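You operate a simulated robot arm through the tools that you are given. There is no shell and no other tool. Be economical: measure what you need, move in short steps, check, and stop when the job is done.

You are at the controls of a simulated two-armed robot. One attempt, no reset.

## Task
Pour from the red-band bottle to the blue-band cup's line, then cap the bottle again.
Fine: hold the bottle while you turn its cap; it goes back where it stood, upright. Set down upright: what you pick out.

The check looks at the end state, three seconds after you hand in, the way a careful person would. Anything else that was tipped, shoved, dropped, spilled or broken makes it a failure. A push-on lid holds only when it is set on centred and level and pressed home; a screw cap is set on level and turned clockwise until tight.

## Robot
Two 7-joint arms with two-finger parallel grippers on one trunk, on a base that drives. Base frame: it is fixed to the floor where the robot stands at the start and does not move with it; the origin is under the middle of the robot, x ahead of it, y to its left, z up; the surface under the hand at the start is at about z = 740. Lengths are in mm, angles in degrees, forces in N, time in s.
The left shoulder is at the start at [80, 131, 947], the right one opposite. With the tool pointing down near the work surface each hand reaches from about 400 to 860 mm from the robot's upright axis, wherever it stands, measured 20 degrees to its own side. Places, roughly: top of the gear table [600, -300, 700]. Payload 1.57 kg a hand.
The TCP of each hand is the grasp point between the finger pads, 30 mm short of the fingertips. In the tool frame z runs along the fingers and y along their closing line. The gripper opens to 110 mm. The fingers are 24 mm wide and 12 mm thick; the gripper's body (48 by 112 mm) begins 78 mm behind the TCP.
Orientation is told as [roll, pitch, yaw] about the base's x, y, z axes, in that order, counted from this pose: with the fingers straight down and closing along the base's y, the tool's x points along the base's -x, its y along +y and its z along -z.

## Interface
- The arms move only by the tool drive_tool. It takes "left_series", "right_series" or both (then of equal length, played together; a hand with none holds still); each is a list of rows, each a list of 7 numbers: the shift along the tool's x, y, z in mm, then the turn, a rotation vector about the tool's x, y, z in degrees, then the gripper command, from -1 (shut) to 1 (fully open), values between in proportion. In form: [[tx, ty, tz, wx, wy, wz, gripper], ...]. A call has 1 to 12 rows; each row is the pose to reach, as a shift and turn from the pose commanded when the call began, along the tool's axes at that moment. A row lasts 0.2 s, in which the tool goes at most 50 mm and 8.6 degrees; a call with a longer step from one row to the next is refused whole, and so is a gripper value outside its range. Where a pose cannot be reached the arm comes as near as it can. A force on the tool above 50 N (or 10 N above the force at the start of the call, whichever is more), or a blocked arm, ends the call early, and 0.2 s more pass. The fingers move at their own pace (about 108 mm/s each) and stop on an object; they squeeze with about 31 N. The grip force told is the motor's: it shows also when the fingers shut on nothing. Time passes only in rows, and 0.2 s behind the last, so rows that repeat a pose let the fingers close. It gives the time, the measured TCP pose, the force on the tool (base axes), the opening and the grip force at its end, in the units of the frame above (readings bear some noise), with the torque about the TCP (base axes, N m) and any sound that the robot's microphone picked up.
- Cameras (640 x 400 px; columns grow to the right, rows downward): "scene" is now at [-56.6, -14.8, 1410.6]; the picture's right is [-0.18, -0.98, 0.00], its down [-0.62, 0.11, -0.77] and it looks along [0.76, -0.14, -0.63] (base axes); focal length 246 px, centre (320, 200). "left" rides on the left gripper at [70, -16, -141] in its tool frame; the picture's right is [0.23, 0.97, 0.00], its down [-0.86, 0.20, -0.48] and it looks along [-0.47, 0.11, 0.88] (tool axes); focal length 222 px, centre (320, 200). "right" rides on the right gripper at [70, 16, -141] in its tool frame; the picture's right is [-0.23, 0.97, 0.00], its down [-0.86, -0.20, -0.48] and it looks along [-0.47, -0.11, 0.88] (tool axes); focal length 222 px, centre (320, 200). There is no depth. A picture from a camera that has moved, and an enlarged one, comes with that camera's place and axes in the base frame and with its lens.
- capture(camera): a new picture of that camera. It takes no simulated time.
- steer(legs): drives the robot by 1 to 6 legs, each [ahead, left, turn to the left] in mm, mm and degrees, along the robot's own axes; the way and the turn of a leg run together, so that a leg with both is an arc; at most 1500 mm and 180 degrees a leg. The arms and the cameras ride along, it lands a little off, and it stops where it bumps. It gives what a move gives.
- head_to(pan, tilt): turns the head with the scene camera to pan (to the left, within 109 degrees either way) and tilt (down, from -29 to 69), counted from straight ahead of the robot. It gives what a move gives.
- enlarge(camera, box): a new picture of the part [left, top, right, bottom] of that camera's present view, enlarged. It takes no simulated time.
- job_done(): hands the job in; it is judged then, once.

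Work in short steps. Places have to be worked out from the pictures, the camera data and where the tool is seen: move nearer, look again, correct. Check each grasp and each placing, and mend what went wrong. You have 120 turns and 88 pictures in all, those below and enlarged ones among them. Open the grippers and draw the arms clear of the work before you hand the job in, unless the task says otherwise; then end with one line.

The tools are called as a command line: name --argument value ..., lists and objects as JSON in quotes. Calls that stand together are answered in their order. drive_tool: Moves the arms, as the interface text tells. Its arguments: {"type":"object","properties":{"left_series":{"type":"array","items":{"type":"array","items":{"type":"number"}}},"right_series":{"type":"array","items":{"type":"array","items":{"type":"number"}}}},"required":[]} The other tools are called the same way: steer (legs) drives the base; head_to (pan, tilt) turns the head that bears the scene camera; capture (camera) takes a picture; enlarge (camera, box) takes an enlarged picture of a part of a camera's view; job_done () hands the job in.

At the start:

```text
clock: 0.0
left_tcp_pos: [490.6, 147.2, 1159.9]
left_ee_rot: [-0.1, 0.0, 0.1]
left_wrist_force: [0.2, 0.7, -0.2]
left_wrist_torque: [0.01, -0.01, -0.01]
left_opening: 109.9
left_grasp_force: 0.1
right_tcp_pos: [517.1, -301.7, 1189.8]
right_ee_rot: [0.0, 0.0, 0.0]
right_wrist_force: [0.3, 0.9, -0.3]
right_wrist_torque: [-0.01, 0.06, 0.01]
right_opening: 110.1
right_grasp_force: 0.0
robot x, y, heading: [0.6, 1.3, -0.0]
head pan, tilt: [-10.1, 39.3]
```

scene: 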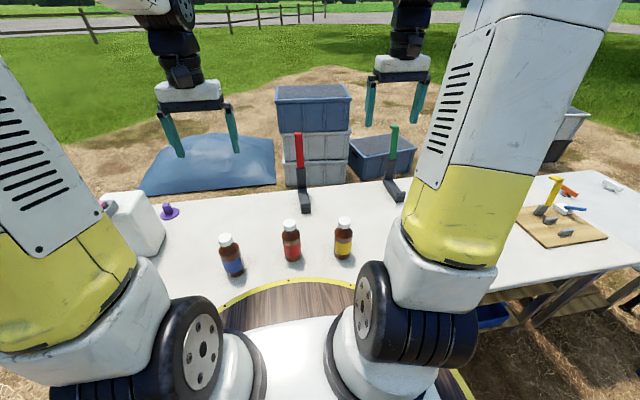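
right: 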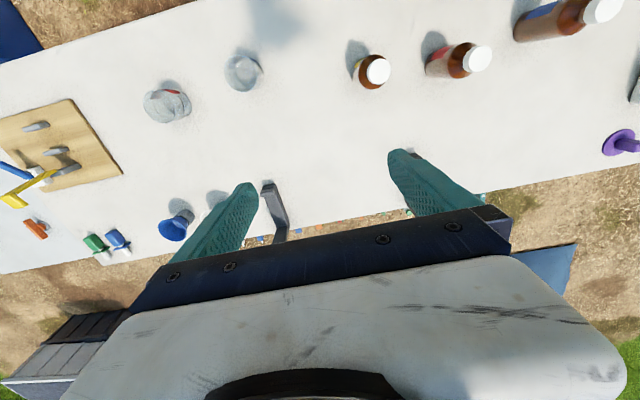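
left: 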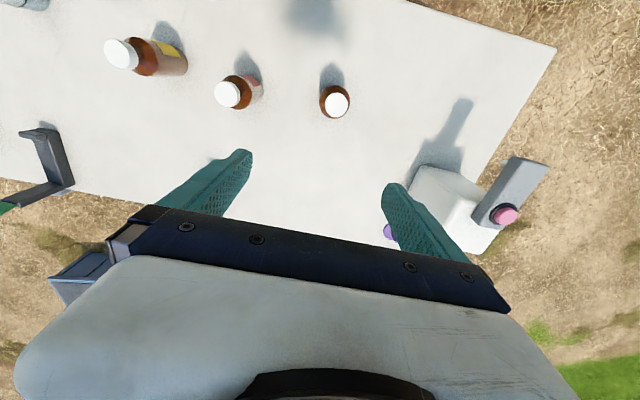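

I start by enlarging the views of the bottles and of the cups, which are behind the right arm in the scene view.

enlarge --camera "right" --box '[100, 30, 340, 180]'

enlarge --camera "scene" --box '[200, 190, 400, 315]'

```text
2.67 times, centred on (220, 105) of right
camera zoom: at [446.6, -285.9, 1328.8], right [0.23, 0.97, 0.0], down [0.86, -0.2, 0.48], along [0.47, -0.11, -0.88], focal length 592 px, centre (587, 453)
```

zoom: 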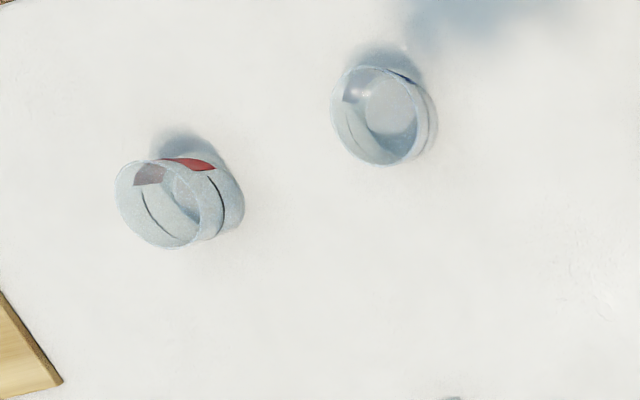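

```text
3.20 times, centred on (300, 252) of scene
camera zoom: at [-56.6, -14.8, 1410.6], right [-0.18, -0.98, 0.0], down [-0.62, 0.11, -0.77], along [0.76, -0.14, -0.63], focal length 788 px, centre (384, 32)
```

zoom: 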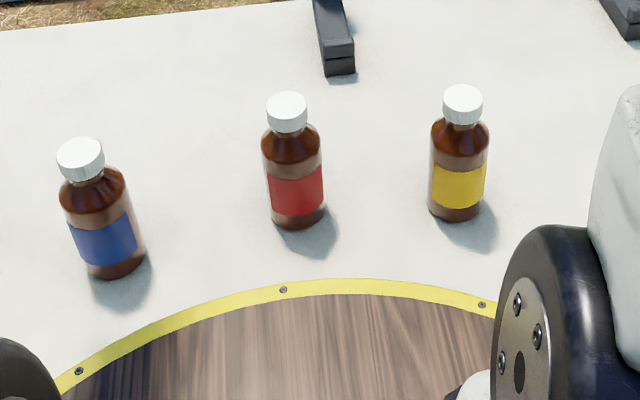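

The bottles stand at roughly x 455; red is near y -15. Two cups stand near (399,-443) and (422,-644), the second with a red band; I look with the head panned right to identify the first one.

head_to --pan -50 --tilt 45

capture --camera "scene"

```text
clock: 1.1
left_tcp_pos: [490.5, 146.1, 1160.4]
left_ee_rot: [-0.1, -0.1, 0.0]
left_wrist_force: [-0.5, 0.1, -1.0]
left_wrist_torque: [-0.01, -0.01, 0.02]
left_opening: 110.2
left_grasp_force: 0.1
right_tcp_pos: [515.8, -301.1, 1188.5]
right_ee_rot: [0.0, 0.0, -0.1]
right_wrist_force: [0.0, 0.6, 0.6]
right_wrist_torque: [-0.03, 0.01, -0.02]
right_opening: 110.0
right_grasp_force: 0.0
robot x, y, heading: [4.4, -0.4, -0.2]
head pan, tilt: [-50.0, 45.0]
```

```text
82 pictures are left
camera scene: at [-88.4, -62.0, 1402.2], right [-0.77, -0.64, 0.0], down [-0.46, 0.54, -0.71], along [0.45, -0.54, -0.71], focal length 246 px, centre (320, 200)
```

scene: 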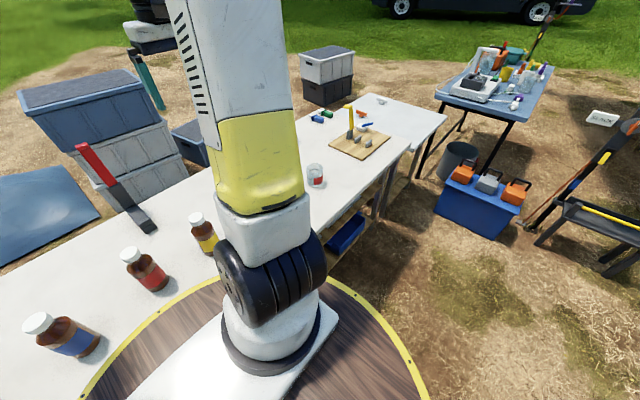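

The arm still hides the cup at (399,-443). I bring the right hand back and down on the robot's side of it so that its camera sees the cup's near face.

drive_tool --right_series '[[24, -16, 30, 0, 0, 0, 1], [50, -34, 62, 0, 0, 0, 1], [76, -52, 94, 0, 0, 0, 1], [102, -70, 126, 0, 0, 0, 1], [128, -88, 158, 0, 0, 0, 1], [154, -106, 190, 0, 0, 0, 1], [180, -124, 222, 0, 0, 0, 1], [190, -130, 240, 0, 0, 0, 1]]'

capture --camera "right"

capture --camera "scene"

```text
clock: 2.9
left_tcp_pos: [490.5, 146.2, 1160.0]
left_ee_rot: [0.0, 0.0, 0.0]
left_wrist_force: [0.2, 0.2, 0.1]
left_wrist_torque: [-0.01, -0.03, -0.01]
left_opening: 110.2
left_grasp_force: 0.0
right_tcp_pos: [325.9, -433.3, 952.4]
right_ee_rot: [0.1, 0.0, 0.0]
right_wrist_force: [-0.1, 1.0, 0.1]
right_wrist_torque: [-0.03, -0.03, 0.01]
right_opening: 109.9
right_grasp_force: 0.1
robot x, y, heading: [-1.6, -1.6, 0.0]
head pan, tilt: [-50.0, 45.0]
```

```text
81 pictures are left
camera right: at [254.7, -418.7, 1091.7], right [0.23, 0.97, 0.0], down [0.86, -0.2, 0.48], along [0.47, -0.11, -0.88], focal length 222 px, centre (320, 200)
```

right: 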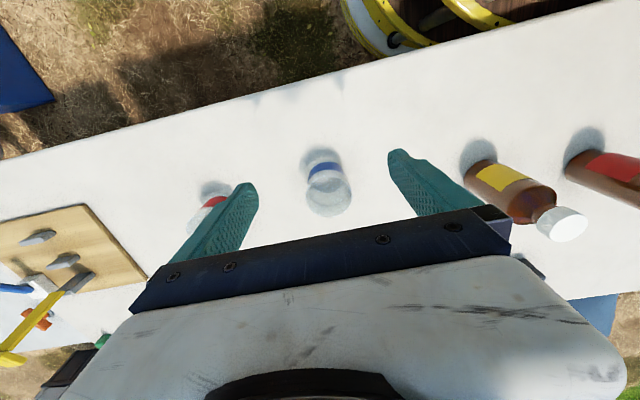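

```text
80 pictures are left
camera scene: at [-88.6, -61.9, 1402.2], right [-0.77, -0.64, 0.0], down [-0.45, 0.54, -0.71], along [0.45, -0.54, -0.71], focal length 246 px, centre (320, 200)
```

scene: 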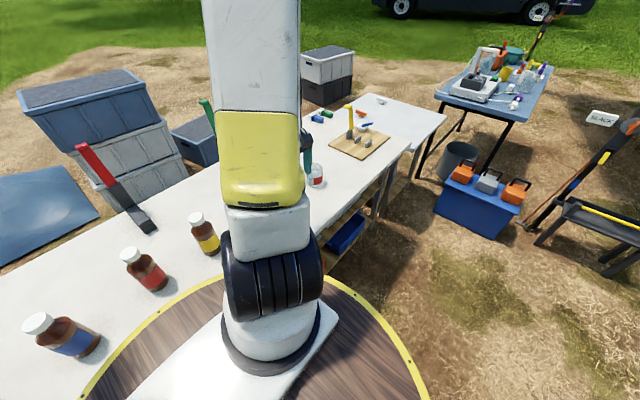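

The blue-band cup is the one at about (382,-445), around 60 wide and 90 high. Plan: the right hand holds the red bottle (about (475,-17)) with slanted fingers from the robot's side, the left turns and keeps the cap. I swing the right hand over and pitch it so its camera looks level at the bottle.

drive_tool --right_series '[[0, 40, 0, 0, -7, 0, 1], [0, 80, 0, 0, -14, 0, 1], [0, 120, 0, 0, -21, 0, 1], [0, 160, 0, 0, -28, 0, 1], [0, 200, 0, 0, -35, 0, 1], [0, 240, 0, 0, -42, 0, 1], [0, 280, 0, 0, -49, 0, 1], [0, 320, 0, 0, -55, 0, 1]]'

capture --camera "right"

head_to --pan -10 --tilt 45

capture --camera "scene"

```text
clock: 4.9
left_tcp_pos: [490.9, 143.1, 1161.2]
left_ee_rot: [0.0, 0.0, 0.0]
left_wrist_force: [-0.7, -0.5, -0.5]
left_wrist_torque: [0.16, -0.04, 0.0]
left_opening: 110.1
left_grasp_force: 0.0
right_tcp_pos: [534.0, -155.0, 1223.4]
right_ee_rot: [69.3, -52.1, -85.3]
right_wrist_force: [-0.6, -1.2, -0.3]
right_wrist_torque: [0.06, 0.0, 0.1]
right_opening: 110.1
right_grasp_force: 0.1
right hand out of reach, approached as far as the arm can: row 3, 4, 5, 6, 7, 8
robot x, y, heading: [-0.1, 1.3, -0.3]
head pan, tilt: [-50.0, 45.0]
stopped in row 8 (right hand): the arm was blocked; the commanded pose is now the measured one
```

```text
79 pictures are left
camera right: at [399.2, -71.8, 1204.6], right [0.3, 0.61, 0.74], down [-0.47, -0.58, 0.66], along [0.83, -0.55, 0.11], focal length 222 px, centre (320, 200)
```

right: 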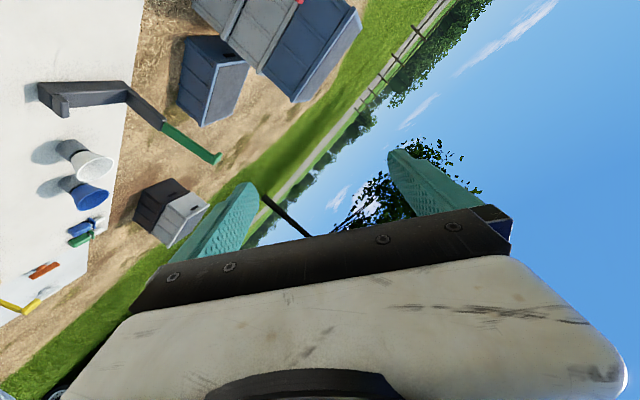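

```text
clock: 5.9
left_tcp_pos: [490.7, 146.9, 1161.5]
left_ee_rot: [0.0, 0.0, 0.0]
left_wrist_force: [-0.4, 0.2, 0.2]
left_wrist_torque: [-0.02, -0.02, -0.01]
left_opening: 110.0
left_grasp_force: 0.1
right_tcp_pos: [532.3, -153.2, 1221.9]
right_ee_rot: [69.4, -52.9, -85.9]
right_wrist_force: [-0.2, -0.1, 0.4]
right_wrist_torque: [0.01, 0.01, 0.02]
right_opening: 109.8
right_grasp_force: 0.0
robot x, y, heading: [-3.9, 0.9, -0.3]
head pan, tilt: [-10.0, 45.0]
```

```text
78 pictures are left
camera scene: at [-82.5, -39.4, 1387.0], right [-0.56, -0.83, 0.0], down [-0.69, 0.47, -0.55], along [0.46, -0.31, -0.83], focal length 246 px, centre (320, 200)
```

scene: 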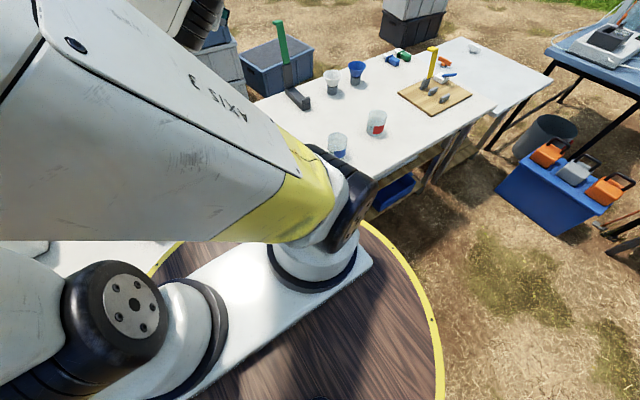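

That slanted pose was too close to the trunk, and the arm contorted until it was blocked. I unwind it to a plain downward pose at about (517,-330,1150).

drive_tool --right_series '[[-4, -15, 3.3, 1.3, 6.5, -3.4, 1], [-8, -30, 6.7, 2.6, 13, -6.7, 1], [-12, -45, 10, 3.8, 19.5, -10.1, 1], [-16, -60, 13.4, 5.1, 26, -13.5, 1], [-20, -76, 16.7, 6.4, 32.5, -16.8, 1], [-24, -91, 20, 7.7, 39, -20.2, 1], [-28, -106, 23.4, 8.9, 45.6, -23.6, 1], [-32, -121, 26.7, 10.2, 52.1, -26.9, 1], [-36, -136, 30, 11.5, 58.6, -30.3, 1], [-40, -151, 33.4, 12.8, 65.1, -33.7, 1], [-44, -166, 36.8, 14, 71.6, -37, 1], [-48, -181, 40, 15.3, 78.1, -40.4, 1]]'

capture --camera "scene"

```text
clock: 8.5
left_tcp_pos: [490.7, 147.0, 1159.5]
left_ee_rot: [0.0, 0.0, 0.0]
left_wrist_force: [0.3, 0.5, 0.3]
left_wrist_torque: [-0.01, -0.03, -0.02]
left_opening: 109.9
left_grasp_force: 0.1
right_tcp_pos: [522.3, -323.1, 1151.8]
right_ee_rot: [0.1, -0.4, 1.5]
right_wrist_force: [0.0, -0.3, 0.8]
right_wrist_torque: [-0.04, -0.07, -0.03]
right_opening: 110.1
right_grasp_force: 0.0
right hand out of reach, approached as far as the arm can: row 4
robot x, y, heading: [1.6, 1.9, -0.1]
head pan, tilt: [-10.0, 45.0]
```

```text
77 pictures are left
camera scene: at [-61.0, -13.7, 1402.2], right [-0.17, -0.98, 0.0], down [-0.7, 0.12, -0.71], along [0.7, -0.12, -0.71], focal length 246 px, centre (320, 200)
```

scene: 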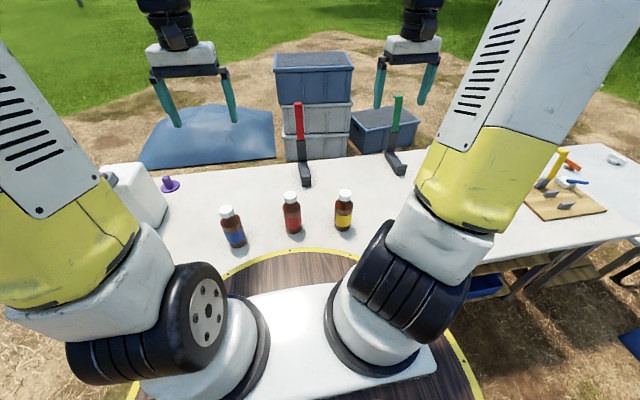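

The arm is recovered. I back the base 230 mm so that slanted grasps have room in front of the trunk.

steer --legs '[[-230, 0, 0]]'

capture --camera "scene"

```text
clock: 10.3
left_tcp_pos: [254.5, 144.7, 1161.0]
left_ee_rot: [0.1, 0.1, -0.1]
left_wrist_force: [0.5, -1.3, 0.3]
left_wrist_torque: [-0.03, 0.01, -0.01]
left_opening: 110.1
left_grasp_force: 0.1
right_tcp_pos: [283.4, -325.1, 1151.4]
right_ee_rot: [0.2, -0.4, 1.3]
right_wrist_force: [0.8, 0.1, 0.0]
right_wrist_torque: [-0.02, -0.01, 0.0]
right_opening: 110.1
right_grasp_force: 0.1
robot x, y, heading: [-235.6, 2.8, 0.1]
head pan, tilt: [-10.0, 45.0]
```

```text
76 pictures are left
camera scene: at [-297.3, -13.4, 1402.2], right [-0.18, -0.98, 0.0], down [-0.7, 0.12, -0.71], along [0.7, -0.12, -0.71], focal length 246 px, centre (320, 200)
```

scene: 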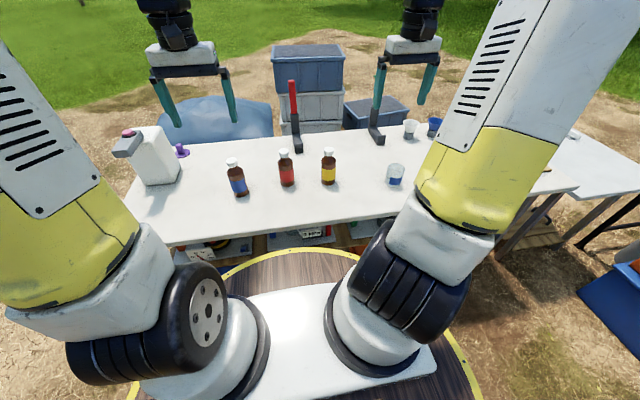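

From the two scene views, the red bottle is about (488,-18), cap top near z 870, table near 735. I bring the right hand over to (340,-110,950), still pointing down.

drive_tool --right_series '[[-8, 31, 29, 0, 0, 0, 1], [-16, 62, 58, 0, 0, 0, 1], [-24, 93, 87, 0, 0, 0, 1], [-32, 124, 116, 0, 0, 0, 1], [-40, 155, 145, 0, 0, 0, 1], [-48, 186, 174, 0, 0, 0, 1], [-57, 215, 200, 0, 0, 0, 1]]'

```text
clock: 11.9
left_tcp_pos: [253.8, 145.4, 1160.4]
left_ee_rot: [0.0, -0.1, -0.1]
left_wrist_force: [-0.2, 0.2, 0.7]
left_wrist_torque: [0.0, -0.05, -0.01]
left_opening: 109.8
left_grasp_force: 0.0
right_tcp_pos: [335.3, -109.9, 953.2]
right_ee_rot: [0.1, -0.4, 1.3]
right_wrist_force: [0.5, 0.3, -0.1]
right_wrist_torque: [0.0, -0.01, -0.01]
right_opening: 109.9
right_grasp_force: 0.0
robot x, y, heading: [-234.7, -1.5, -0.3]
head pan, tilt: [-10.0, 45.0]
```

The hand arrived as asked. Now I pitch it forward in place by 50 degrees.

drive_tool --right_series '[[0, 0, 0, 0, -7, 0, 1], [0, 0, 0, 0, -14, 0, 1], [0, 0, 0, 0, -21, 0, 1], [0, 0, 0, 0, -28, 0, 1], [0, 0, 0, 0, -35, 0, 1], [0, 0, 0, 0, -42, 0, 1], [0, 0, 0, 0, -50, 0, 1]]'

capture --camera "right"

```text
clock: 13.5
left_tcp_pos: [255.6, 146.0, 1161.2]
left_ee_rot: [-0.1, 0.0, -0.1]
left_wrist_force: [0.5, 0.5, 0.5]
left_wrist_torque: [0.06, 0.02, 0.0]
left_opening: 109.9
left_grasp_force: 0.0
right_tcp_pos: [336.4, -109.1, 953.8]
right_ee_rot: [0.2, -50.6, 1.2]
right_wrist_force: [0.6, -1.3, -0.3]
right_wrist_torque: [0.0, 0.0, 0.04]
right_opening: 110.0
right_grasp_force: 0.0
robot x, y, heading: [-235.1, 2.4, -0.2]
head pan, tilt: [-10.0, 45.0]
```

```text
75 pictures are left
camera right: at [182.4, -96.8, 987.1], right [0.12, 0.98, 0.18], down [0.18, -0.2, 0.96], along [0.98, -0.09, -0.2], focal length 222 px, centre (320, 200)
```

right: 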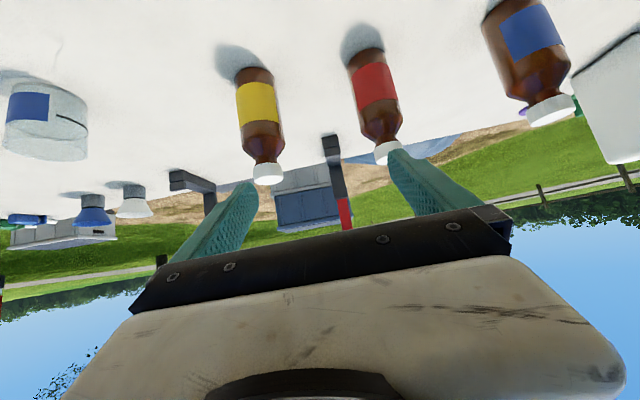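

The bottle is seen well: axis about (487,-17), 58 wide, top near 877. I move onto the approach line, about 145 mm short of the grasp.

drive_tool --right_series '[[10, 31, 24, 0, 0, -0.5, 1], [20, 62, 48, 0, 0, -1, 1], [31, 93, 71, 0, 0, -1, 1]]'

capture --camera "right"

capture --camera "scene"

```text
clock: 14.3
left_tcp_pos: [254.8, 145.7, 1161.4]
left_ee_rot: [0.0, 0.0, -0.1]
left_wrist_force: [-0.9, -0.3, -0.3]
left_wrist_torque: [0.02, -0.01, -0.07]
left_opening: 110.1
left_grasp_force: 0.1
right_tcp_pos: [370.1, -14.1, 883.6]
right_ee_rot: [-1.0, -50.4, 2.6]
right_wrist_force: [-0.4, -0.2, 0.7]
right_wrist_torque: [0.02, 0.01, 0.01]
right_opening: 109.9
right_grasp_force: 0.1
robot x, y, heading: [-236.2, 3.5, -0.5]
head pan, tilt: [-10.0, 45.0]
```

```text
74 pictures are left
camera right: at [215.8, -3.5, 917.8], right [0.11, 0.98, 0.16], down [0.18, -0.18, 0.97], along [0.98, -0.08, -0.2], focal length 222 px, centre (320, 200)
```

right: 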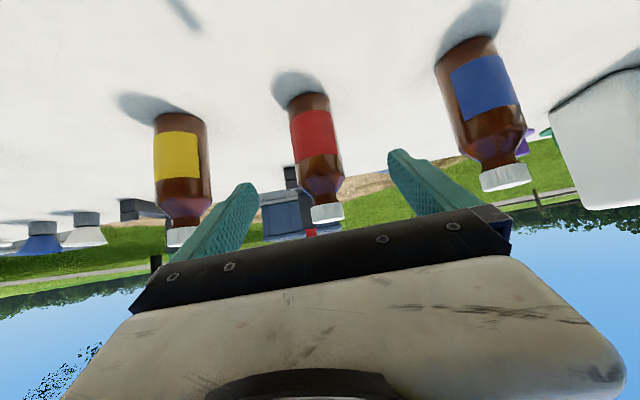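

```text
73 pictures are left
camera scene: at [-297.7, -13.6, 1402.2], right [-0.18, -0.98, 0.0], down [-0.7, 0.13, -0.71], along [0.7, -0.12, -0.71], focal length 246 px, centre (320, 200)
```

scene: 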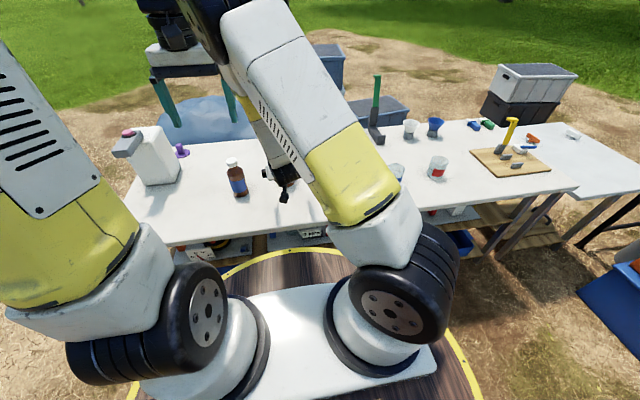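

Two views triangulate the table at z 739 and the bottle axis at (488,-20). I slide the open fingers around the bottle.

drive_tool --right_series '[[-1, -4, 40, 0, 0, 0, 1], [-2, -9, 80, 0, 0, 0, 1], [-3, -9, 115, 0, 0, 0, 1], [-3, -9, 150, 0, 0, 0, 1]]'

capture --camera "right"

```text
clock: 15.3
left_tcp_pos: [254.2, 146.3, 1160.3]
left_ee_rot: [0.0, 0.0, -0.1]
left_wrist_force: [0.0, 0.7, -0.5]
left_wrist_torque: [0.05, -0.05, -0.02]
left_opening: 109.8
left_grasp_force: 0.0
right_tcp_pos: [487.5, -21.1, 789.4]
right_ee_rot: [-1.0, -50.4, 2.6]
right_wrist_force: [-1.1, -0.2, 0.2]
right_wrist_torque: [0.0, 0.03, -0.02]
right_opening: 110.0
right_grasp_force: 0.0
robot x, y, heading: [-239.6, 2.7, 0.0]
head pan, tilt: [-10.0, 45.0]
```

```text
72 pictures are left
camera right: at [335.1, -10.3, 823.7], right [0.11, 0.98, 0.16], down [0.18, -0.18, 0.97], along [0.98, -0.08, -0.2], focal length 222 px, centre (320, 200)
```

right: 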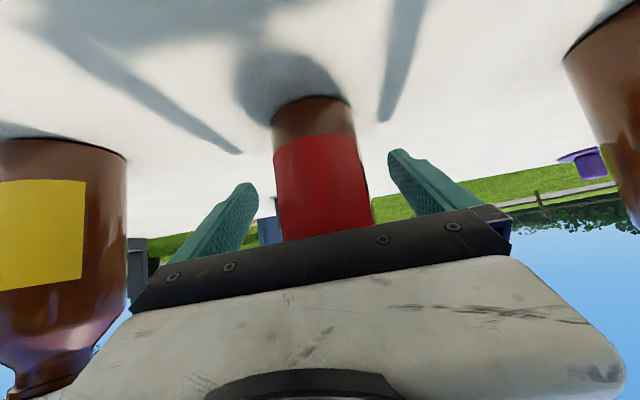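

The bottle sits centred between the fingers. I close the grip.

drive_tool --right_series '[[0, 0, 0, 0, 0, 0, 0.3], [0, 0, 0, 0, 0, 0, 0.1], [0, 0, 0, 0, 0, 0, -0.2], [0, 0, 0, 0, 0, 0, -0.5], [0, 0, 0, 0, 0, 0, -1], [0, 0, 0, 0, 0, 0, -1]]'

capture --camera "right"

capture --camera "left"

```text
clock: 16.7
left_tcp_pos: [253.8, 146.0, 1160.6]
left_ee_rot: [0.0, 0.1, 0.0]
left_wrist_force: [-0.9, 0.4, -0.1]
left_wrist_torque: [-0.02, -0.01, 0.01]
left_opening: 110.0
left_grasp_force: 0.0
right_tcp_pos: [489.0, -21.8, 791.9]
right_ee_rot: [-0.9, -50.3, 2.7]
right_wrist_force: [-0.3, 0.9, 0.9]
right_wrist_torque: [0.17, 0.02, 0.02]
right_opening: 59.1
right_grasp_force: 31.4
robot x, y, heading: [-238.4, -0.8, 0.0]
head pan, tilt: [-10.0, 45.0]
```

```text
71 pictures are left
camera right: at [335.2, -10.4, 824.0], right [0.11, 0.98, 0.16], down [0.18, -0.18, 0.97], along [0.98, -0.08, -0.2], focal length 222 px, centre (320, 200)
```

right: 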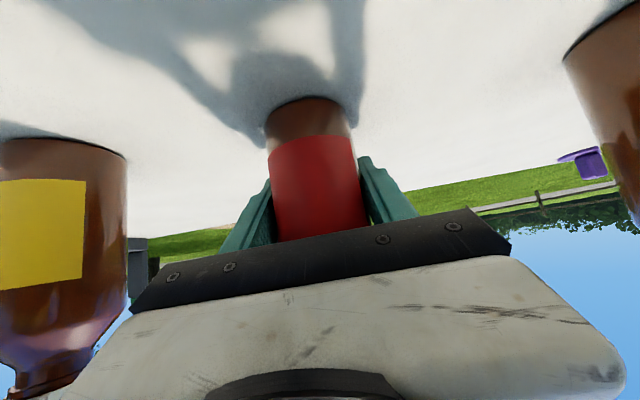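

```text
70 pictures are left
camera left: at [184.1, 129.3, 1302.8], right [-0.23, 0.97, 0.0], down [0.86, 0.2, 0.48], along [0.47, 0.11, -0.88], focal length 222 px, centre (320, 200)
```

left: 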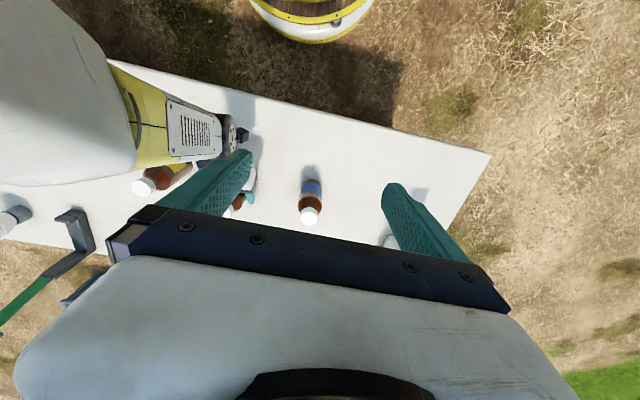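

Bottle held (59 mm, 31 N) and still upright. Now I bring the left hand above the cap, turning it 60 degrees clockwise on the way to have room for unscrewing, fingers partly closed.

drive_tool --left_series '[[-26, -18, 10, 0, 0, 6, 0.6], [-52, -37, 20, 0, 0, 12, 0.2], [-78, -56, 30, 0, 0, 18, 0], [-104, -74, 45, 0, 0, 24, -0.1], [-130, -93, 60, 0, 0, 30, -0.1], [-156, -111, 75, 0, 0, 36, -0.1], [-182, -130, 95, 0, 0, 42, -0.1], [-208, -148, 115, 0, 0, 48, -0.1], [-234, -167, 135, 0, 0, 54, -0.1], [-234, -167, 150, 0, 0, 60, -0.1]]'

capture --camera "left"

capture --camera "scene"

```text
clock: 18.9
left_tcp_pos: [487.4, -19.0, 1011.5]
left_ee_rot: [0.2, -0.1, -60.2]
left_wrist_force: [1.1, -0.1, 0.6]
left_wrist_torque: [-0.01, 0.02, -0.01]
left_opening: 49.4
left_grasp_force: 0.1
right_tcp_pos: [491.0, -24.7, 789.7]
right_ee_rot: [-1.0, -50.5, 2.5]
right_wrist_force: [3.0, -1.9, 7.3]
right_wrist_torque: [0.17, -0.07, -0.07]
right_opening: 59.1
right_grasp_force: 30.5
robot x, y, heading: [-234.7, -1.6, -0.0]
head pan, tilt: [-10.0, 45.0]
```

```text
69 pictures are left
camera left: at [437.9, 32.8, 1154.1], right [0.73, 0.68, 0.0], down [0.6, -0.64, 0.48], along [0.33, -0.35, -0.88], focal length 222 px, centre (320, 200)
```

left: 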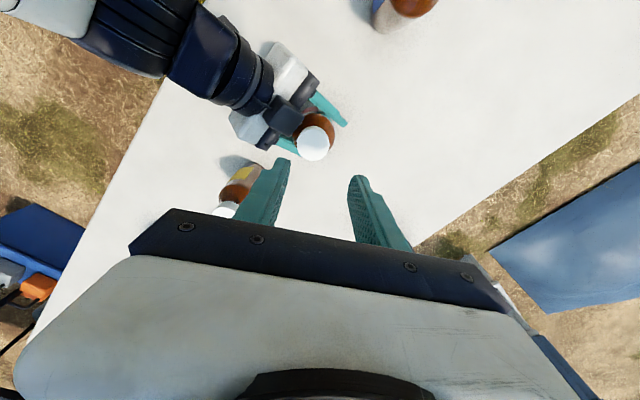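

```text
68 pictures are left
camera scene: at [-297.5, -13.4, 1402.2], right [-0.18, -0.98, 0.0], down [-0.7, 0.12, -0.71], along [0.7, -0.12, -0.71], focal length 246 px, centre (320, 200)
```

scene: 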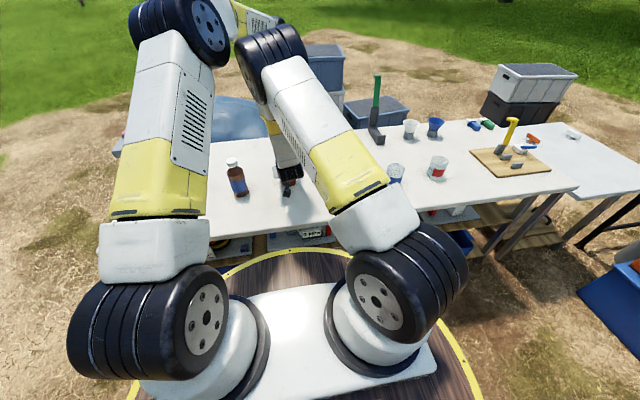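

The cap shows at about (479,-22). I shift over it and descend to z 930 for a closer look.

drive_tool --left_series '[[1, -4, 30, 0, 0, 0, -0.1], [1.4, -8.4, 60, 0, 0, 0, -0.1], [1.4, -8.4, 80, 0, 0, 0, -0.1]]'

capture --camera "left"

```text
clock: 19.7
left_tcp_pos: [481.4, -20.0, 935.7]
left_ee_rot: [0.4, -0.2, -59.7]
left_wrist_force: [0.1, 0.7, -0.3]
left_wrist_torque: [0.01, 0.0, -0.02]
left_opening: 49.6
left_grasp_force: 0.1
right_tcp_pos: [490.7, -27.2, 788.3]
right_ee_rot: [-1.0, -50.4, 2.2]
right_wrist_force: [-0.3, 4.6, 13.0]
right_wrist_torque: [0.6, -0.1, 0.01]
right_opening: 59.5
right_grasp_force: 31.4
robot x, y, heading: [-235.0, 2.5, -0.4]
head pan, tilt: [-10.0, 45.0]
```

```text
67 pictures are left
camera left: at [430.5, 31.4, 1076.4], right [0.73, 0.69, 0.0], down [0.6, -0.64, 0.48], along [0.33, -0.35, -0.88], focal length 222 px, centre (320, 200)
```

left: 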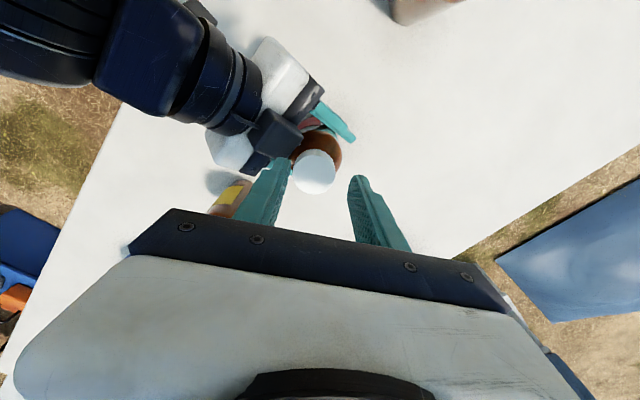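

The right wrist feels up to 13 N from the table as the base settles under the arms. I lift the bottle 30 mm clear, raising the left hand 40 along with it.

drive_tool --left_series '[[0, 0, -20, 0, 0, 0, -0.1], [0, 0, -40, 0, 0, 0, -0.1], [0, 0, -40, 0, 0, 0, -0.1], [0, 0, -40, 0, 0, 0, -0.1]]' --right_series '[[-5.8, 0, -4.8, 0, 0, 0, -1], [-15.4, 0, -12.7, 0, 0, 0, -1], [-23.1, 0, -19.1, 0, 0, 0, -1], [-23.1, 0, -19.1, 0, 0, 0, -1]]'

capture --camera "left"

enlarge --camera "right" --box '[120, 0, 520, 250]'

```text
clock: 20.7
left_tcp_pos: [480.0, -26.0, 968.2]
left_ee_rot: [-0.1, 0.0, -60.3]
left_wrist_force: [-0.4, 0.0, -0.3]
left_wrist_torque: [0.0, 0.02, -0.04]
left_opening: 49.5
left_grasp_force: 0.0
right_tcp_pos: [487.9, -19.5, 819.9]
right_ee_rot: [-0.9, -50.3, 2.8]
right_wrist_force: [-0.7, -0.4, -4.3]
right_wrist_torque: [0.04, -0.01, 0.02]
right_opening: 59.1
right_grasp_force: 31.0
robot x, y, heading: [-237.2, -0.8, 0.1]
head pan, tilt: [-10.0, 45.0]
```

```text
66 pictures are left
camera left: at [430.4, 26.5, 1111.6], right [0.73, 0.68, 0.0], down [0.6, -0.64, 0.48], along [0.32, -0.35, -0.88], focal length 222 px, centre (320, 200)
```

left: 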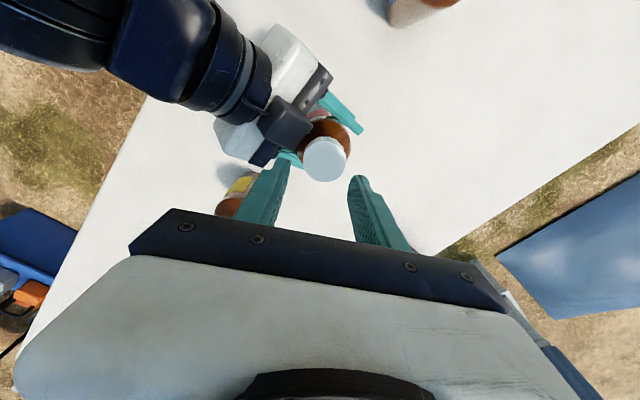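

```text
1.60 times, centred on (320, 125) of right
camera zoom: at [333.5, -8.4, 854.6], right [0.11, 0.98, 0.17], down [0.18, -0.18, 0.97], along [0.98, -0.08, -0.2], focal length 355 px, centre (320, 320)
```

zoom: 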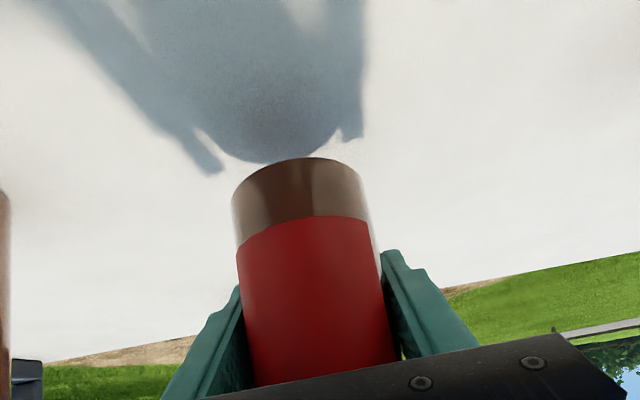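

The bottle hangs free (about 4 N). The cap is at about (479,-20), top near z 908. I centre the left hand, open to ~58 and go down to z 925 so only the tip 14 mm grips the cap.

drive_tool --left_series '[[5.7, 2.1, 0, 0, 0, 0, 0.06], [5.7, 2.1, 10, 0, 0, 0, 0.06], [5.7, 2.1, 25, 0, 0, 0, 0.06], [5.7, 2.1, 36, 0, 0, 0, 0.06], [5.7, 2.1, 43, 0, 0, 0, 0.06]]'

capture --camera "left"

```text
clock: 21.8
left_tcp_pos: [480.0, -20.7, 939.5]
left_ee_rot: [0.3, -0.4, -60.2]
left_wrist_force: [-0.7, -0.4, 0.7]
left_wrist_torque: [-0.01, 0.02, 0.0]
left_opening: 58.4
left_grasp_force: 0.0
right_tcp_pos: [483.4, -20.9, 812.3]
right_ee_rot: [-1.2, -49.3, 2.8]
right_wrist_force: [0.9, 0.4, -3.4]
right_wrist_torque: [0.0, -0.03, 0.03]
right_opening: 59.1
right_grasp_force: 31.2
robot x, y, heading: [-236.1, 0.9, -0.1]
head pan, tilt: [-10.0, 45.0]
stopped in row 5 (right hand): the force on the tool passed its limit at 56 N (the readings are from after the stop); the commanded pose is now the measured one
```

```text
64 pictures are left
camera left: at [430.4, 32.3, 1080.6], right [0.73, 0.68, 0.0], down [0.6, -0.64, 0.49], along [0.33, -0.35, -0.87], focal length 222 px, centre (320, 200)
```

left: 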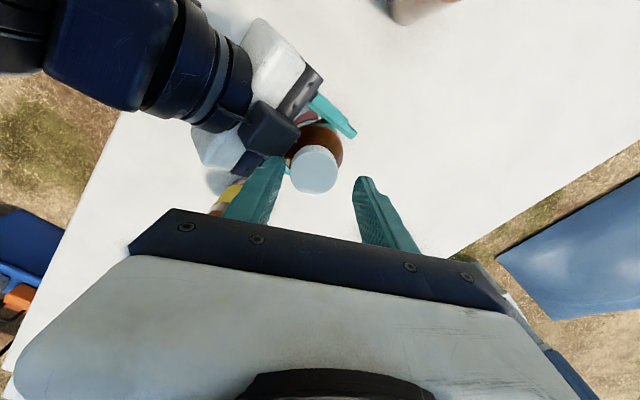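

The left finger hit a block on top of the right gripper (56 N). I raise the left hand away and look at the bottle's state; I'll set it down and regrasp with the right hand flatter, which moves that block lower and back.

drive_tool --left_series '[[0, 0, -40, 0, 0, 0, 0.06], [0, 0, -80, 0, 0, 0, 0.06]]'

capture --camera "right"

capture --camera "left"

```text
clock: 22.4
left_tcp_pos: [482.4, -17.3, 1019.9]
left_ee_rot: [0.3, -0.4, -60.1]
left_wrist_force: [0.4, 0.5, -0.2]
left_wrist_torque: [-0.03, 0.0, 0.02]
left_opening: 58.1
left_grasp_force: 0.1
right_tcp_pos: [483.0, -21.5, 813.0]
right_ee_rot: [-1.1, -49.3, 2.8]
right_wrist_force: [0.6, -0.1, -3.5]
right_wrist_torque: [-0.03, -0.02, 0.0]
right_opening: 59.0
right_grasp_force: 31.2
robot x, y, heading: [-236.8, 0.8, -0.2]
head pan, tilt: [-10.0, 45.0]
```

```text
63 pictures are left
camera right: at [329.5, -10.8, 849.5], right [0.12, 0.98, 0.16], down [0.2, -0.18, 0.96], along [0.97, -0.08, -0.22], focal length 222 px, centre (320, 200)
```

right: 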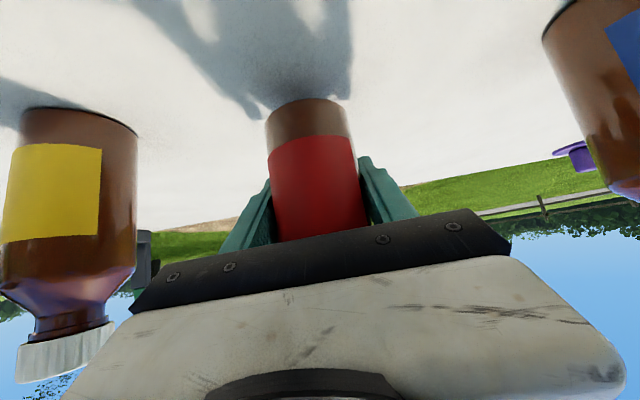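

```text
62 pictures are left
camera left: at [431.3, 35.7, 1161.5], right [0.73, 0.68, 0.0], down [0.6, -0.64, 0.49], along [0.33, -0.35, -0.87], focal length 222 px, centre (320, 200)
```

left: 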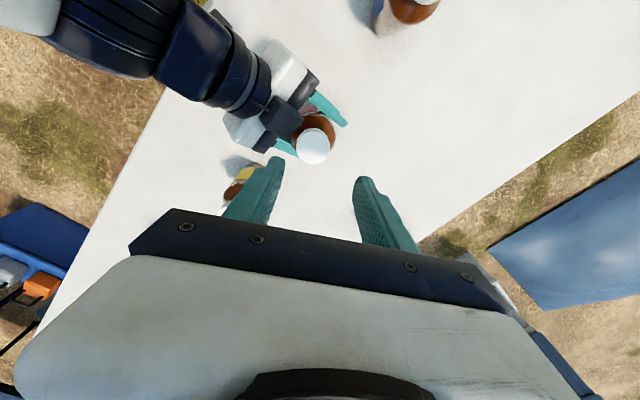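

The bottle hasn't slipped in the grip. I level it, set it down at its original spot and release.

drive_tool --right_series '[[3, 0, 5, 0, -0.5, 0, -1], [8, 0, 12, 0, -1.1, 0, -1], [11.7, 0, 16.8, 0, -1.1, 0, -1], [12.8, 0, 17.6, 0, -1.1, 0, -1], [12.8, 0, 17.6, 0, -1.1, 0, -1]]'

enlarge --camera "right" --box '[120, 0, 520, 250]'

```text
clock: 23.6
left_tcp_pos: [480.9, -17.0, 1020.0]
left_ee_rot: [0.3, -0.3, -60.1]
left_wrist_force: [0.4, -0.7, 0.2]
left_wrist_torque: [0.03, 0.0, -0.02]
left_opening: 58.0
left_grasp_force: 0.0
right_tcp_pos: [487.5, -21.6, 791.7]
right_ee_rot: [-1.1, -50.5, 2.8]
right_wrist_force: [-0.3, 0.2, -4.4]
right_wrist_torque: [0.01, 0.0, 0.0]
right_opening: 59.0
right_grasp_force: 30.8
robot x, y, heading: [-237.4, -1.8, -0.1]
head pan, tilt: [-10.0, 45.0]
```

```text
1.60 times, centred on (320, 125) of right
camera zoom: at [333.8, -10.8, 824.7], right [0.11, 0.98, 0.16], down [0.18, -0.18, 0.97], along [0.98, -0.08, -0.2], focal length 355 px, centre (320, 320)
```

zoom: 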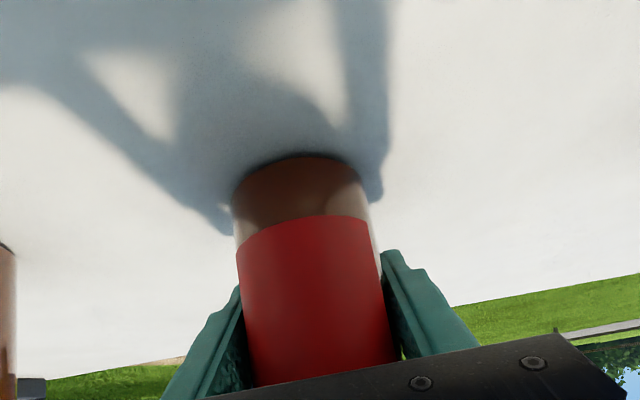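

Weight is still on the hand, so there's a gap of about a millimetre. I lower 2 mm more.

drive_tool --right_series '[[0.8, 0, 0.65, 0, 0, 0, -1], [1.6, 0, 1.3, 0, 0, 0, -1], [1.6, 0, 1.3, 0, 0, 0, -1]]'

```text
clock: 24.4
left_tcp_pos: [481.7, -16.8, 1019.9]
left_ee_rot: [0.3, -0.5, -60.2]
left_wrist_force: [-0.4, 0.5, 0.4]
left_wrist_torque: [-0.02, 0.0, -0.02]
left_opening: 58.3
left_grasp_force: 0.1
right_tcp_pos: [488.8, -23.6, 790.6]
right_ee_rot: [-1.2, -50.7, 2.8]
right_wrist_force: [-2.0, -2.1, 6.3]
right_wrist_torque: [0.18, 0.22, 0.06]
right_opening: 59.0
right_grasp_force: 30.6
robot x, y, heading: [-237.6, 1.1, -0.3]
head pan, tilt: [-10.0, 45.0]
```

It's down (6 N up). I release, rotate the hand 18 degrees flatter around the bottle and re-centre slightly.

drive_tool --right_series '[[0, 0, 0, 0, 0, 0, 0.3], [0, 0, 0, 0, 0, 0, 0.7], [0, 0, 0, 0, 0, 0, 1], [0, 1, -3, 0, -6, 0, 1], [0, 2, -6.4, 0, -12, 0, 1], [0, 2, -6.4, 0, -18, 0, 1], [0, 2, -6.4, 0, -18, 0, 1]]'

capture --camera "right"

capture --camera "left"

```text
clock: 26.0
left_tcp_pos: [481.2, -17.2, 1020.0]
left_ee_rot: [0.4, -0.4, -60.1]
left_wrist_force: [0.7, 0.6, 0.5]
left_wrist_torque: [0.01, 0.0, 0.0]
left_opening: 58.3
left_grasp_force: 0.1
right_tcp_pos: [482.9, -19.0, 794.7]
right_ee_rot: [-2.0, -68.6, 3.7]
right_wrist_force: [-0.9, -0.1, 0.7]
right_wrist_torque: [0.02, 0.01, 0.0]
right_opening: 110.1
right_grasp_force: 0.1
robot x, y, heading: [-239.8, -0.1, -0.2]
head pan, tilt: [-10.0, 45.0]
```

```text
60 pictures are left
camera right: at [325.7, -9.9, 777.9], right [0.05, 0.98, 0.2], down [-0.13, -0.19, 0.97], along [0.99, -0.08, 0.11], focal length 222 px, centre (320, 200)
```

right: 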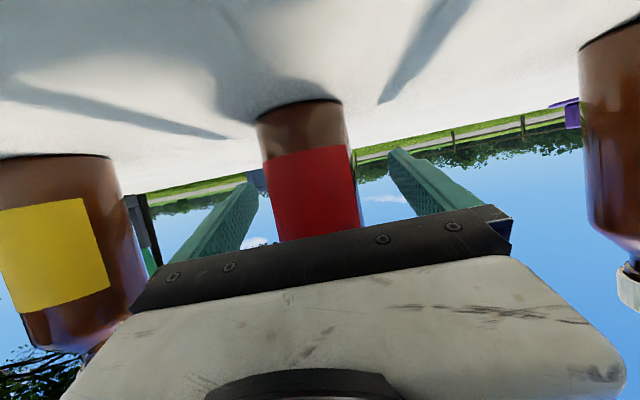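

```text
59 pictures are left
camera left: at [431.1, 35.8, 1161.4], right [0.73, 0.68, 0.0], down [0.6, -0.64, 0.49], along [0.33, -0.35, -0.87], focal length 222 px, centre (320, 200)
```

left: 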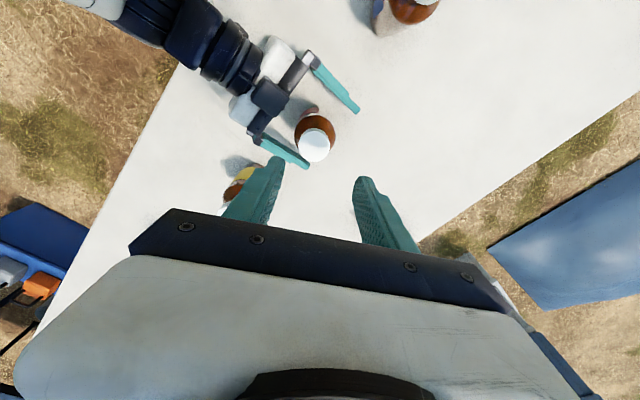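

The block is now lower and further from the cap. I shift 5 mm toward -y to centre, then close the grip.

drive_tool --right_series '[[0, -4.5, -2, 0, 0, 0, 1], [0, -4.5, -2, 0, 0, 0, 0.3], [0, -4.5, -2, 0, 0, 0, 0.1], [0, -4.5, -2, 0, 0, 0, -0.2], [0, -4.5, -2, 0, 0, 0, -0.6], [0, -4.5, -2, 0, 0, 0, -1], [0, -4.5, -2, 0, 0, 0, -1]]'

capture --camera "right"

```text
clock: 27.6
left_tcp_pos: [481.5, -16.4, 1019.8]
left_ee_rot: [0.3, -0.4, -60.1]
left_wrist_force: [0.0, -0.3, -0.1]
left_wrist_torque: [0.0, -0.01, 0.0]
left_opening: 58.2
left_grasp_force: 0.0
right_tcp_pos: [480.9, -23.1, 795.4]
right_ee_rot: [-2.1, -68.5, 3.9]
right_wrist_force: [0.6, 0.7, -0.4]
right_wrist_torque: [0.18, 0.01, 0.02]
right_opening: 59.9
right_grasp_force: 31.2
robot x, y, heading: [-238.7, -4.2, -0.1]
head pan, tilt: [-10.0, 45.0]
```

```text
58 pictures are left
camera right: at [323.3, -13.6, 778.4], right [0.05, 0.98, 0.2], down [-0.13, -0.19, 0.97], along [0.99, -0.07, 0.11], focal length 222 px, centre (320, 200)
```

right: 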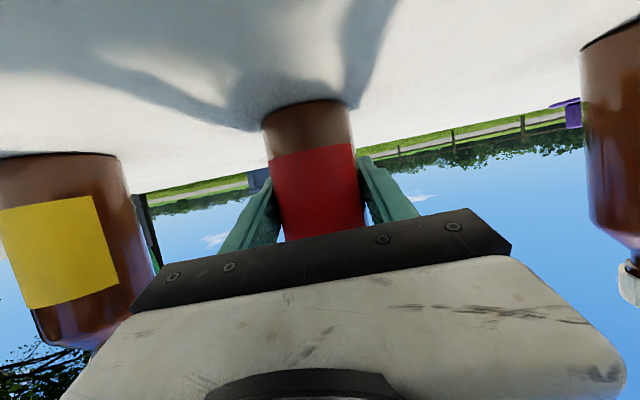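

Held again (record: TCP (481,-23,795.4) = bottle standing at its place). I lift it 30 mm and look at the cap.

drive_tool --right_series '[[-9, 0, -4, 0, 0, 0, -1], [-18, 0, -7, 0, 0, 0, -1], [-28, 0, -11, 0, 0, 0, -1], [-28, 0, -11, 0, 0, 0, -1]]' --left_series '[[0, 0, 0, 0, 0, 0, 0.06], [0, 0, 10, 0, 0, 0, 0.06], [0, 0, 30, 0, 0, 0, 0.06], [0, 0, 50, 0, 0, 0, 0.06]]'

capture --camera "left"

```text
clock: 28.6
left_tcp_pos: [481.8, -18.7, 972.8]
left_ee_rot: [0.3, -0.3, -60.1]
left_wrist_force: [-1.0, 0.4, -0.4]
left_wrist_torque: [-0.01, -0.03, 0.01]
left_opening: 58.1
left_grasp_force: 0.1
right_tcp_pos: [482.0, -23.6, 825.9]
right_ee_rot: [-2.0, -68.5, 3.9]
right_wrist_force: [-0.4, -0.1, -2.9]
right_wrist_torque: [-0.02, 0.0, 0.02]
right_opening: 59.3
right_grasp_force: 31.5
robot x, y, heading: [-238.0, 1.9, -0.2]
head pan, tilt: [-10.0, 45.0]
```

```text
57 pictures are left
camera left: at [430.8, 33.9, 1112.6], right [0.73, 0.68, 0.0], down [0.6, -0.64, 0.49], along [0.33, -0.35, -0.87], focal length 222 px, centre (320, 200)
```

left: 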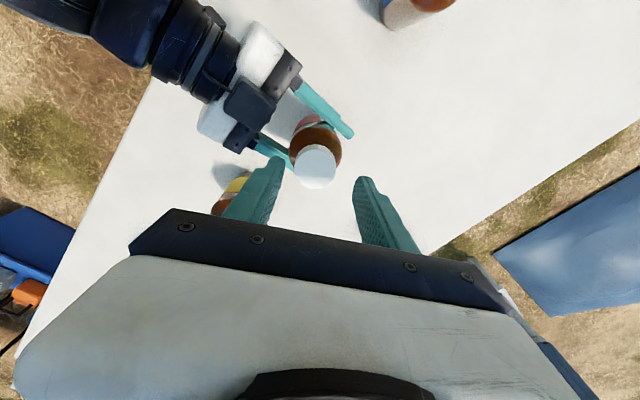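

The cap centre is at (480,-24). I correct by (-2,-5) and descend to z 920.

drive_tool --left_series '[[-3.3, -4.2, 15, 0, 0, 0, 0.06], [-3.3, -4.2, 30, 0, 0, 0, 0.06], [-3.3, -4.2, 42, 0, 0, 0, 0.06], [-3.3, -4.2, 52, 0, 0, 0, 0.06]]'

capture --camera "left"

```text
clock: 29.6
left_tcp_pos: [479.2, -25.5, 917.3]
left_ee_rot: [0.3, -0.4, -60.1]
left_wrist_force: [-0.2, -1.2, -0.3]
left_wrist_torque: [0.01, 0.01, 0.02]
left_opening: 58.1
left_grasp_force: 0.0
right_tcp_pos: [481.8, -22.9, 824.7]
right_ee_rot: [-2.2, -68.5, 4.0]
right_wrist_force: [0.2, 0.3, -3.3]
right_wrist_torque: [0.03, -0.02, 0.02]
right_opening: 59.5
right_grasp_force: 31.0
robot x, y, heading: [-235.2, 4.8, -0.1]
head pan, tilt: [-10.0, 45.0]
```

```text
56 pictures are left
camera left: at [429.4, 27.9, 1058.5], right [0.73, 0.68, 0.0], down [0.6, -0.64, 0.49], along [0.33, -0.35, -0.87], focal length 222 px, centre (320, 200)
```

left: 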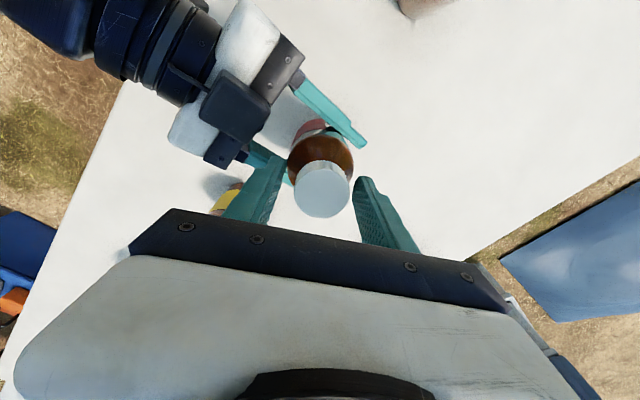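

The cap is centred within 3 mm between the fingers. I nudge and close on it.

drive_tool --left_series '[[0, 3, 0, 0, 0, 0, 0], [0, 3, 0, 0, 0, 0, -0.3], [0, 3, 0, 0, 0, 0, -0.6], [0, 3, 0, 0, 0, 0, -1], [0, 3, 0, 0, 0, 0, -1]]'

```text
clock: 30.8
left_tcp_pos: [482.2, -24.9, 917.8]
left_ee_rot: [0.3, -0.5, -60.1]
left_wrist_force: [-8.9, -6.9, 12.6]
left_wrist_torque: [-1.08, 0.94, 0.29]
left_opening: 36.5
left_grasp_force: 31.0
right_tcp_pos: [482.4, -24.6, 824.2]
right_ee_rot: [-2.0, -68.4, 3.8]
right_wrist_force: [8.3, 7.4, -16.4]
right_wrist_torque: [0.48, -0.15, -0.26]
right_opening: 58.5
right_grasp_force: 31.3
robot x, y, heading: [-237.7, 2.5, -0.0]
head pan, tilt: [-10.0, 45.0]
```

Gripped, but 12 N upwards suggests the tips press on the bottle's shoulder. I open, rise 6 mm and close again.

drive_tool --left_series '[[0, 0, 0, 0, 0, 0, -0.1], [0, 0, -6, 0, 0, 0, -0.1], [0, -1, -6, 0, 0, 0, -0.3], [0, -1, -6, 0, 0, 0, -0.6], [0, -1, -6, 0, 0, 0, -1], [0, -1, -6, 0, 0, 0, -1]]'

```text
clock: 32.2
left_tcp_pos: [480.0, -24.8, 923.5]
left_ee_rot: [0.3, -0.5, -60.1]
left_wrist_force: [4.3, 4.0, -1.6]
left_wrist_torque: [0.0, -0.07, 0.15]
left_opening: 33.5
left_grasp_force: 30.7
right_tcp_pos: [482.6, -25.3, 827.2]
right_ee_rot: [-2.2, -68.6, 3.7]
right_wrist_force: [-5.1, -4.1, -3.2]
right_wrist_torque: [0.34, -0.36, -0.14]
right_opening: 58.6
right_grasp_force: 31.4
robot x, y, heading: [-241.2, 2.3, -0.3]
head pan, tilt: [-10.0, 45.0]
```

Clean grip at 33.5 mm with small forces. I turn the cap counter-clockwise by 96 degrees with a slight rise.

drive_tool --left_series '[[0, 0, 0, 0, 0, -8, -1], [0, 0, 0, 0, 0, -16, -1], [0, 0, -0.2, 0, 0, -24, -1], [0, 0, -0.3, 0, 0, -32, -1], [0, 0, -0.4, 0, 0, -40, -1], [0, 0, -0.5, 0, 0, -48, -1], [0, 0, -0.6, 0, 0, -56, -1], [0, 0, -0.7, 0, 0, -64, -1], [0, 0, -0.8, 0, 0, -72, -1], [0, 0, -0.9, 0, 0, -80, -1], [0, 0, -1, 0, 0, -88, -1], [0, 0, -1, 0, 0, -96, -1]]'

capture --camera "left"

```text
clock: 35.0
left_tcp_pos: [494.6, 18.2, 932.1]
left_ee_rot: [-1.5, -0.3, 40.2]
left_wrist_force: [1.7, -15.8, -1.0]
left_wrist_torque: [-0.22, -0.37, 0.29]
left_opening: 38.2
left_grasp_force: 31.5
right_tcp_pos: [481.7, -35.6, 821.9]
right_ee_rot: [-2.4, -68.0, 3.3]
right_wrist_force: [-1.6, 16.5, -2.0]
right_wrist_torque: [-1.46, 0.08, 0.07]
right_opening: 79.0
right_grasp_force: 31.2
robot x, y, heading: [-237.0, 0.9, -0.0]
head pan, tilt: [-10.0, 45.0]
stopped in row 12 (left hand): the arm was blocked; the commanded pose is now the measured one
```

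```text
55 pictures are left
camera left: at [448.8, -37.0, 1074.0], right [-0.8, 0.6, -0.03], down [0.51, 0.71, 0.48], along [0.3, 0.37, -0.88], focal length 222 px, centre (320, 200)
```

left: 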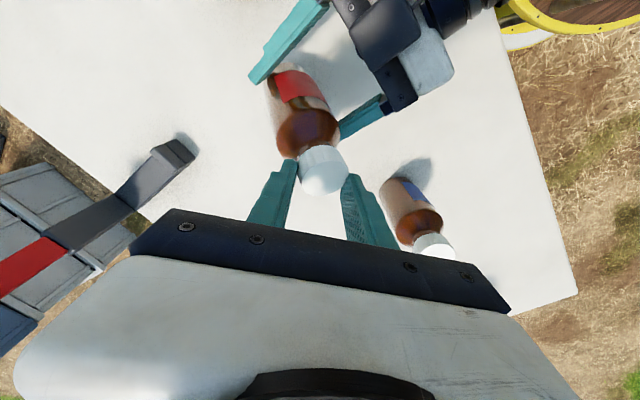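

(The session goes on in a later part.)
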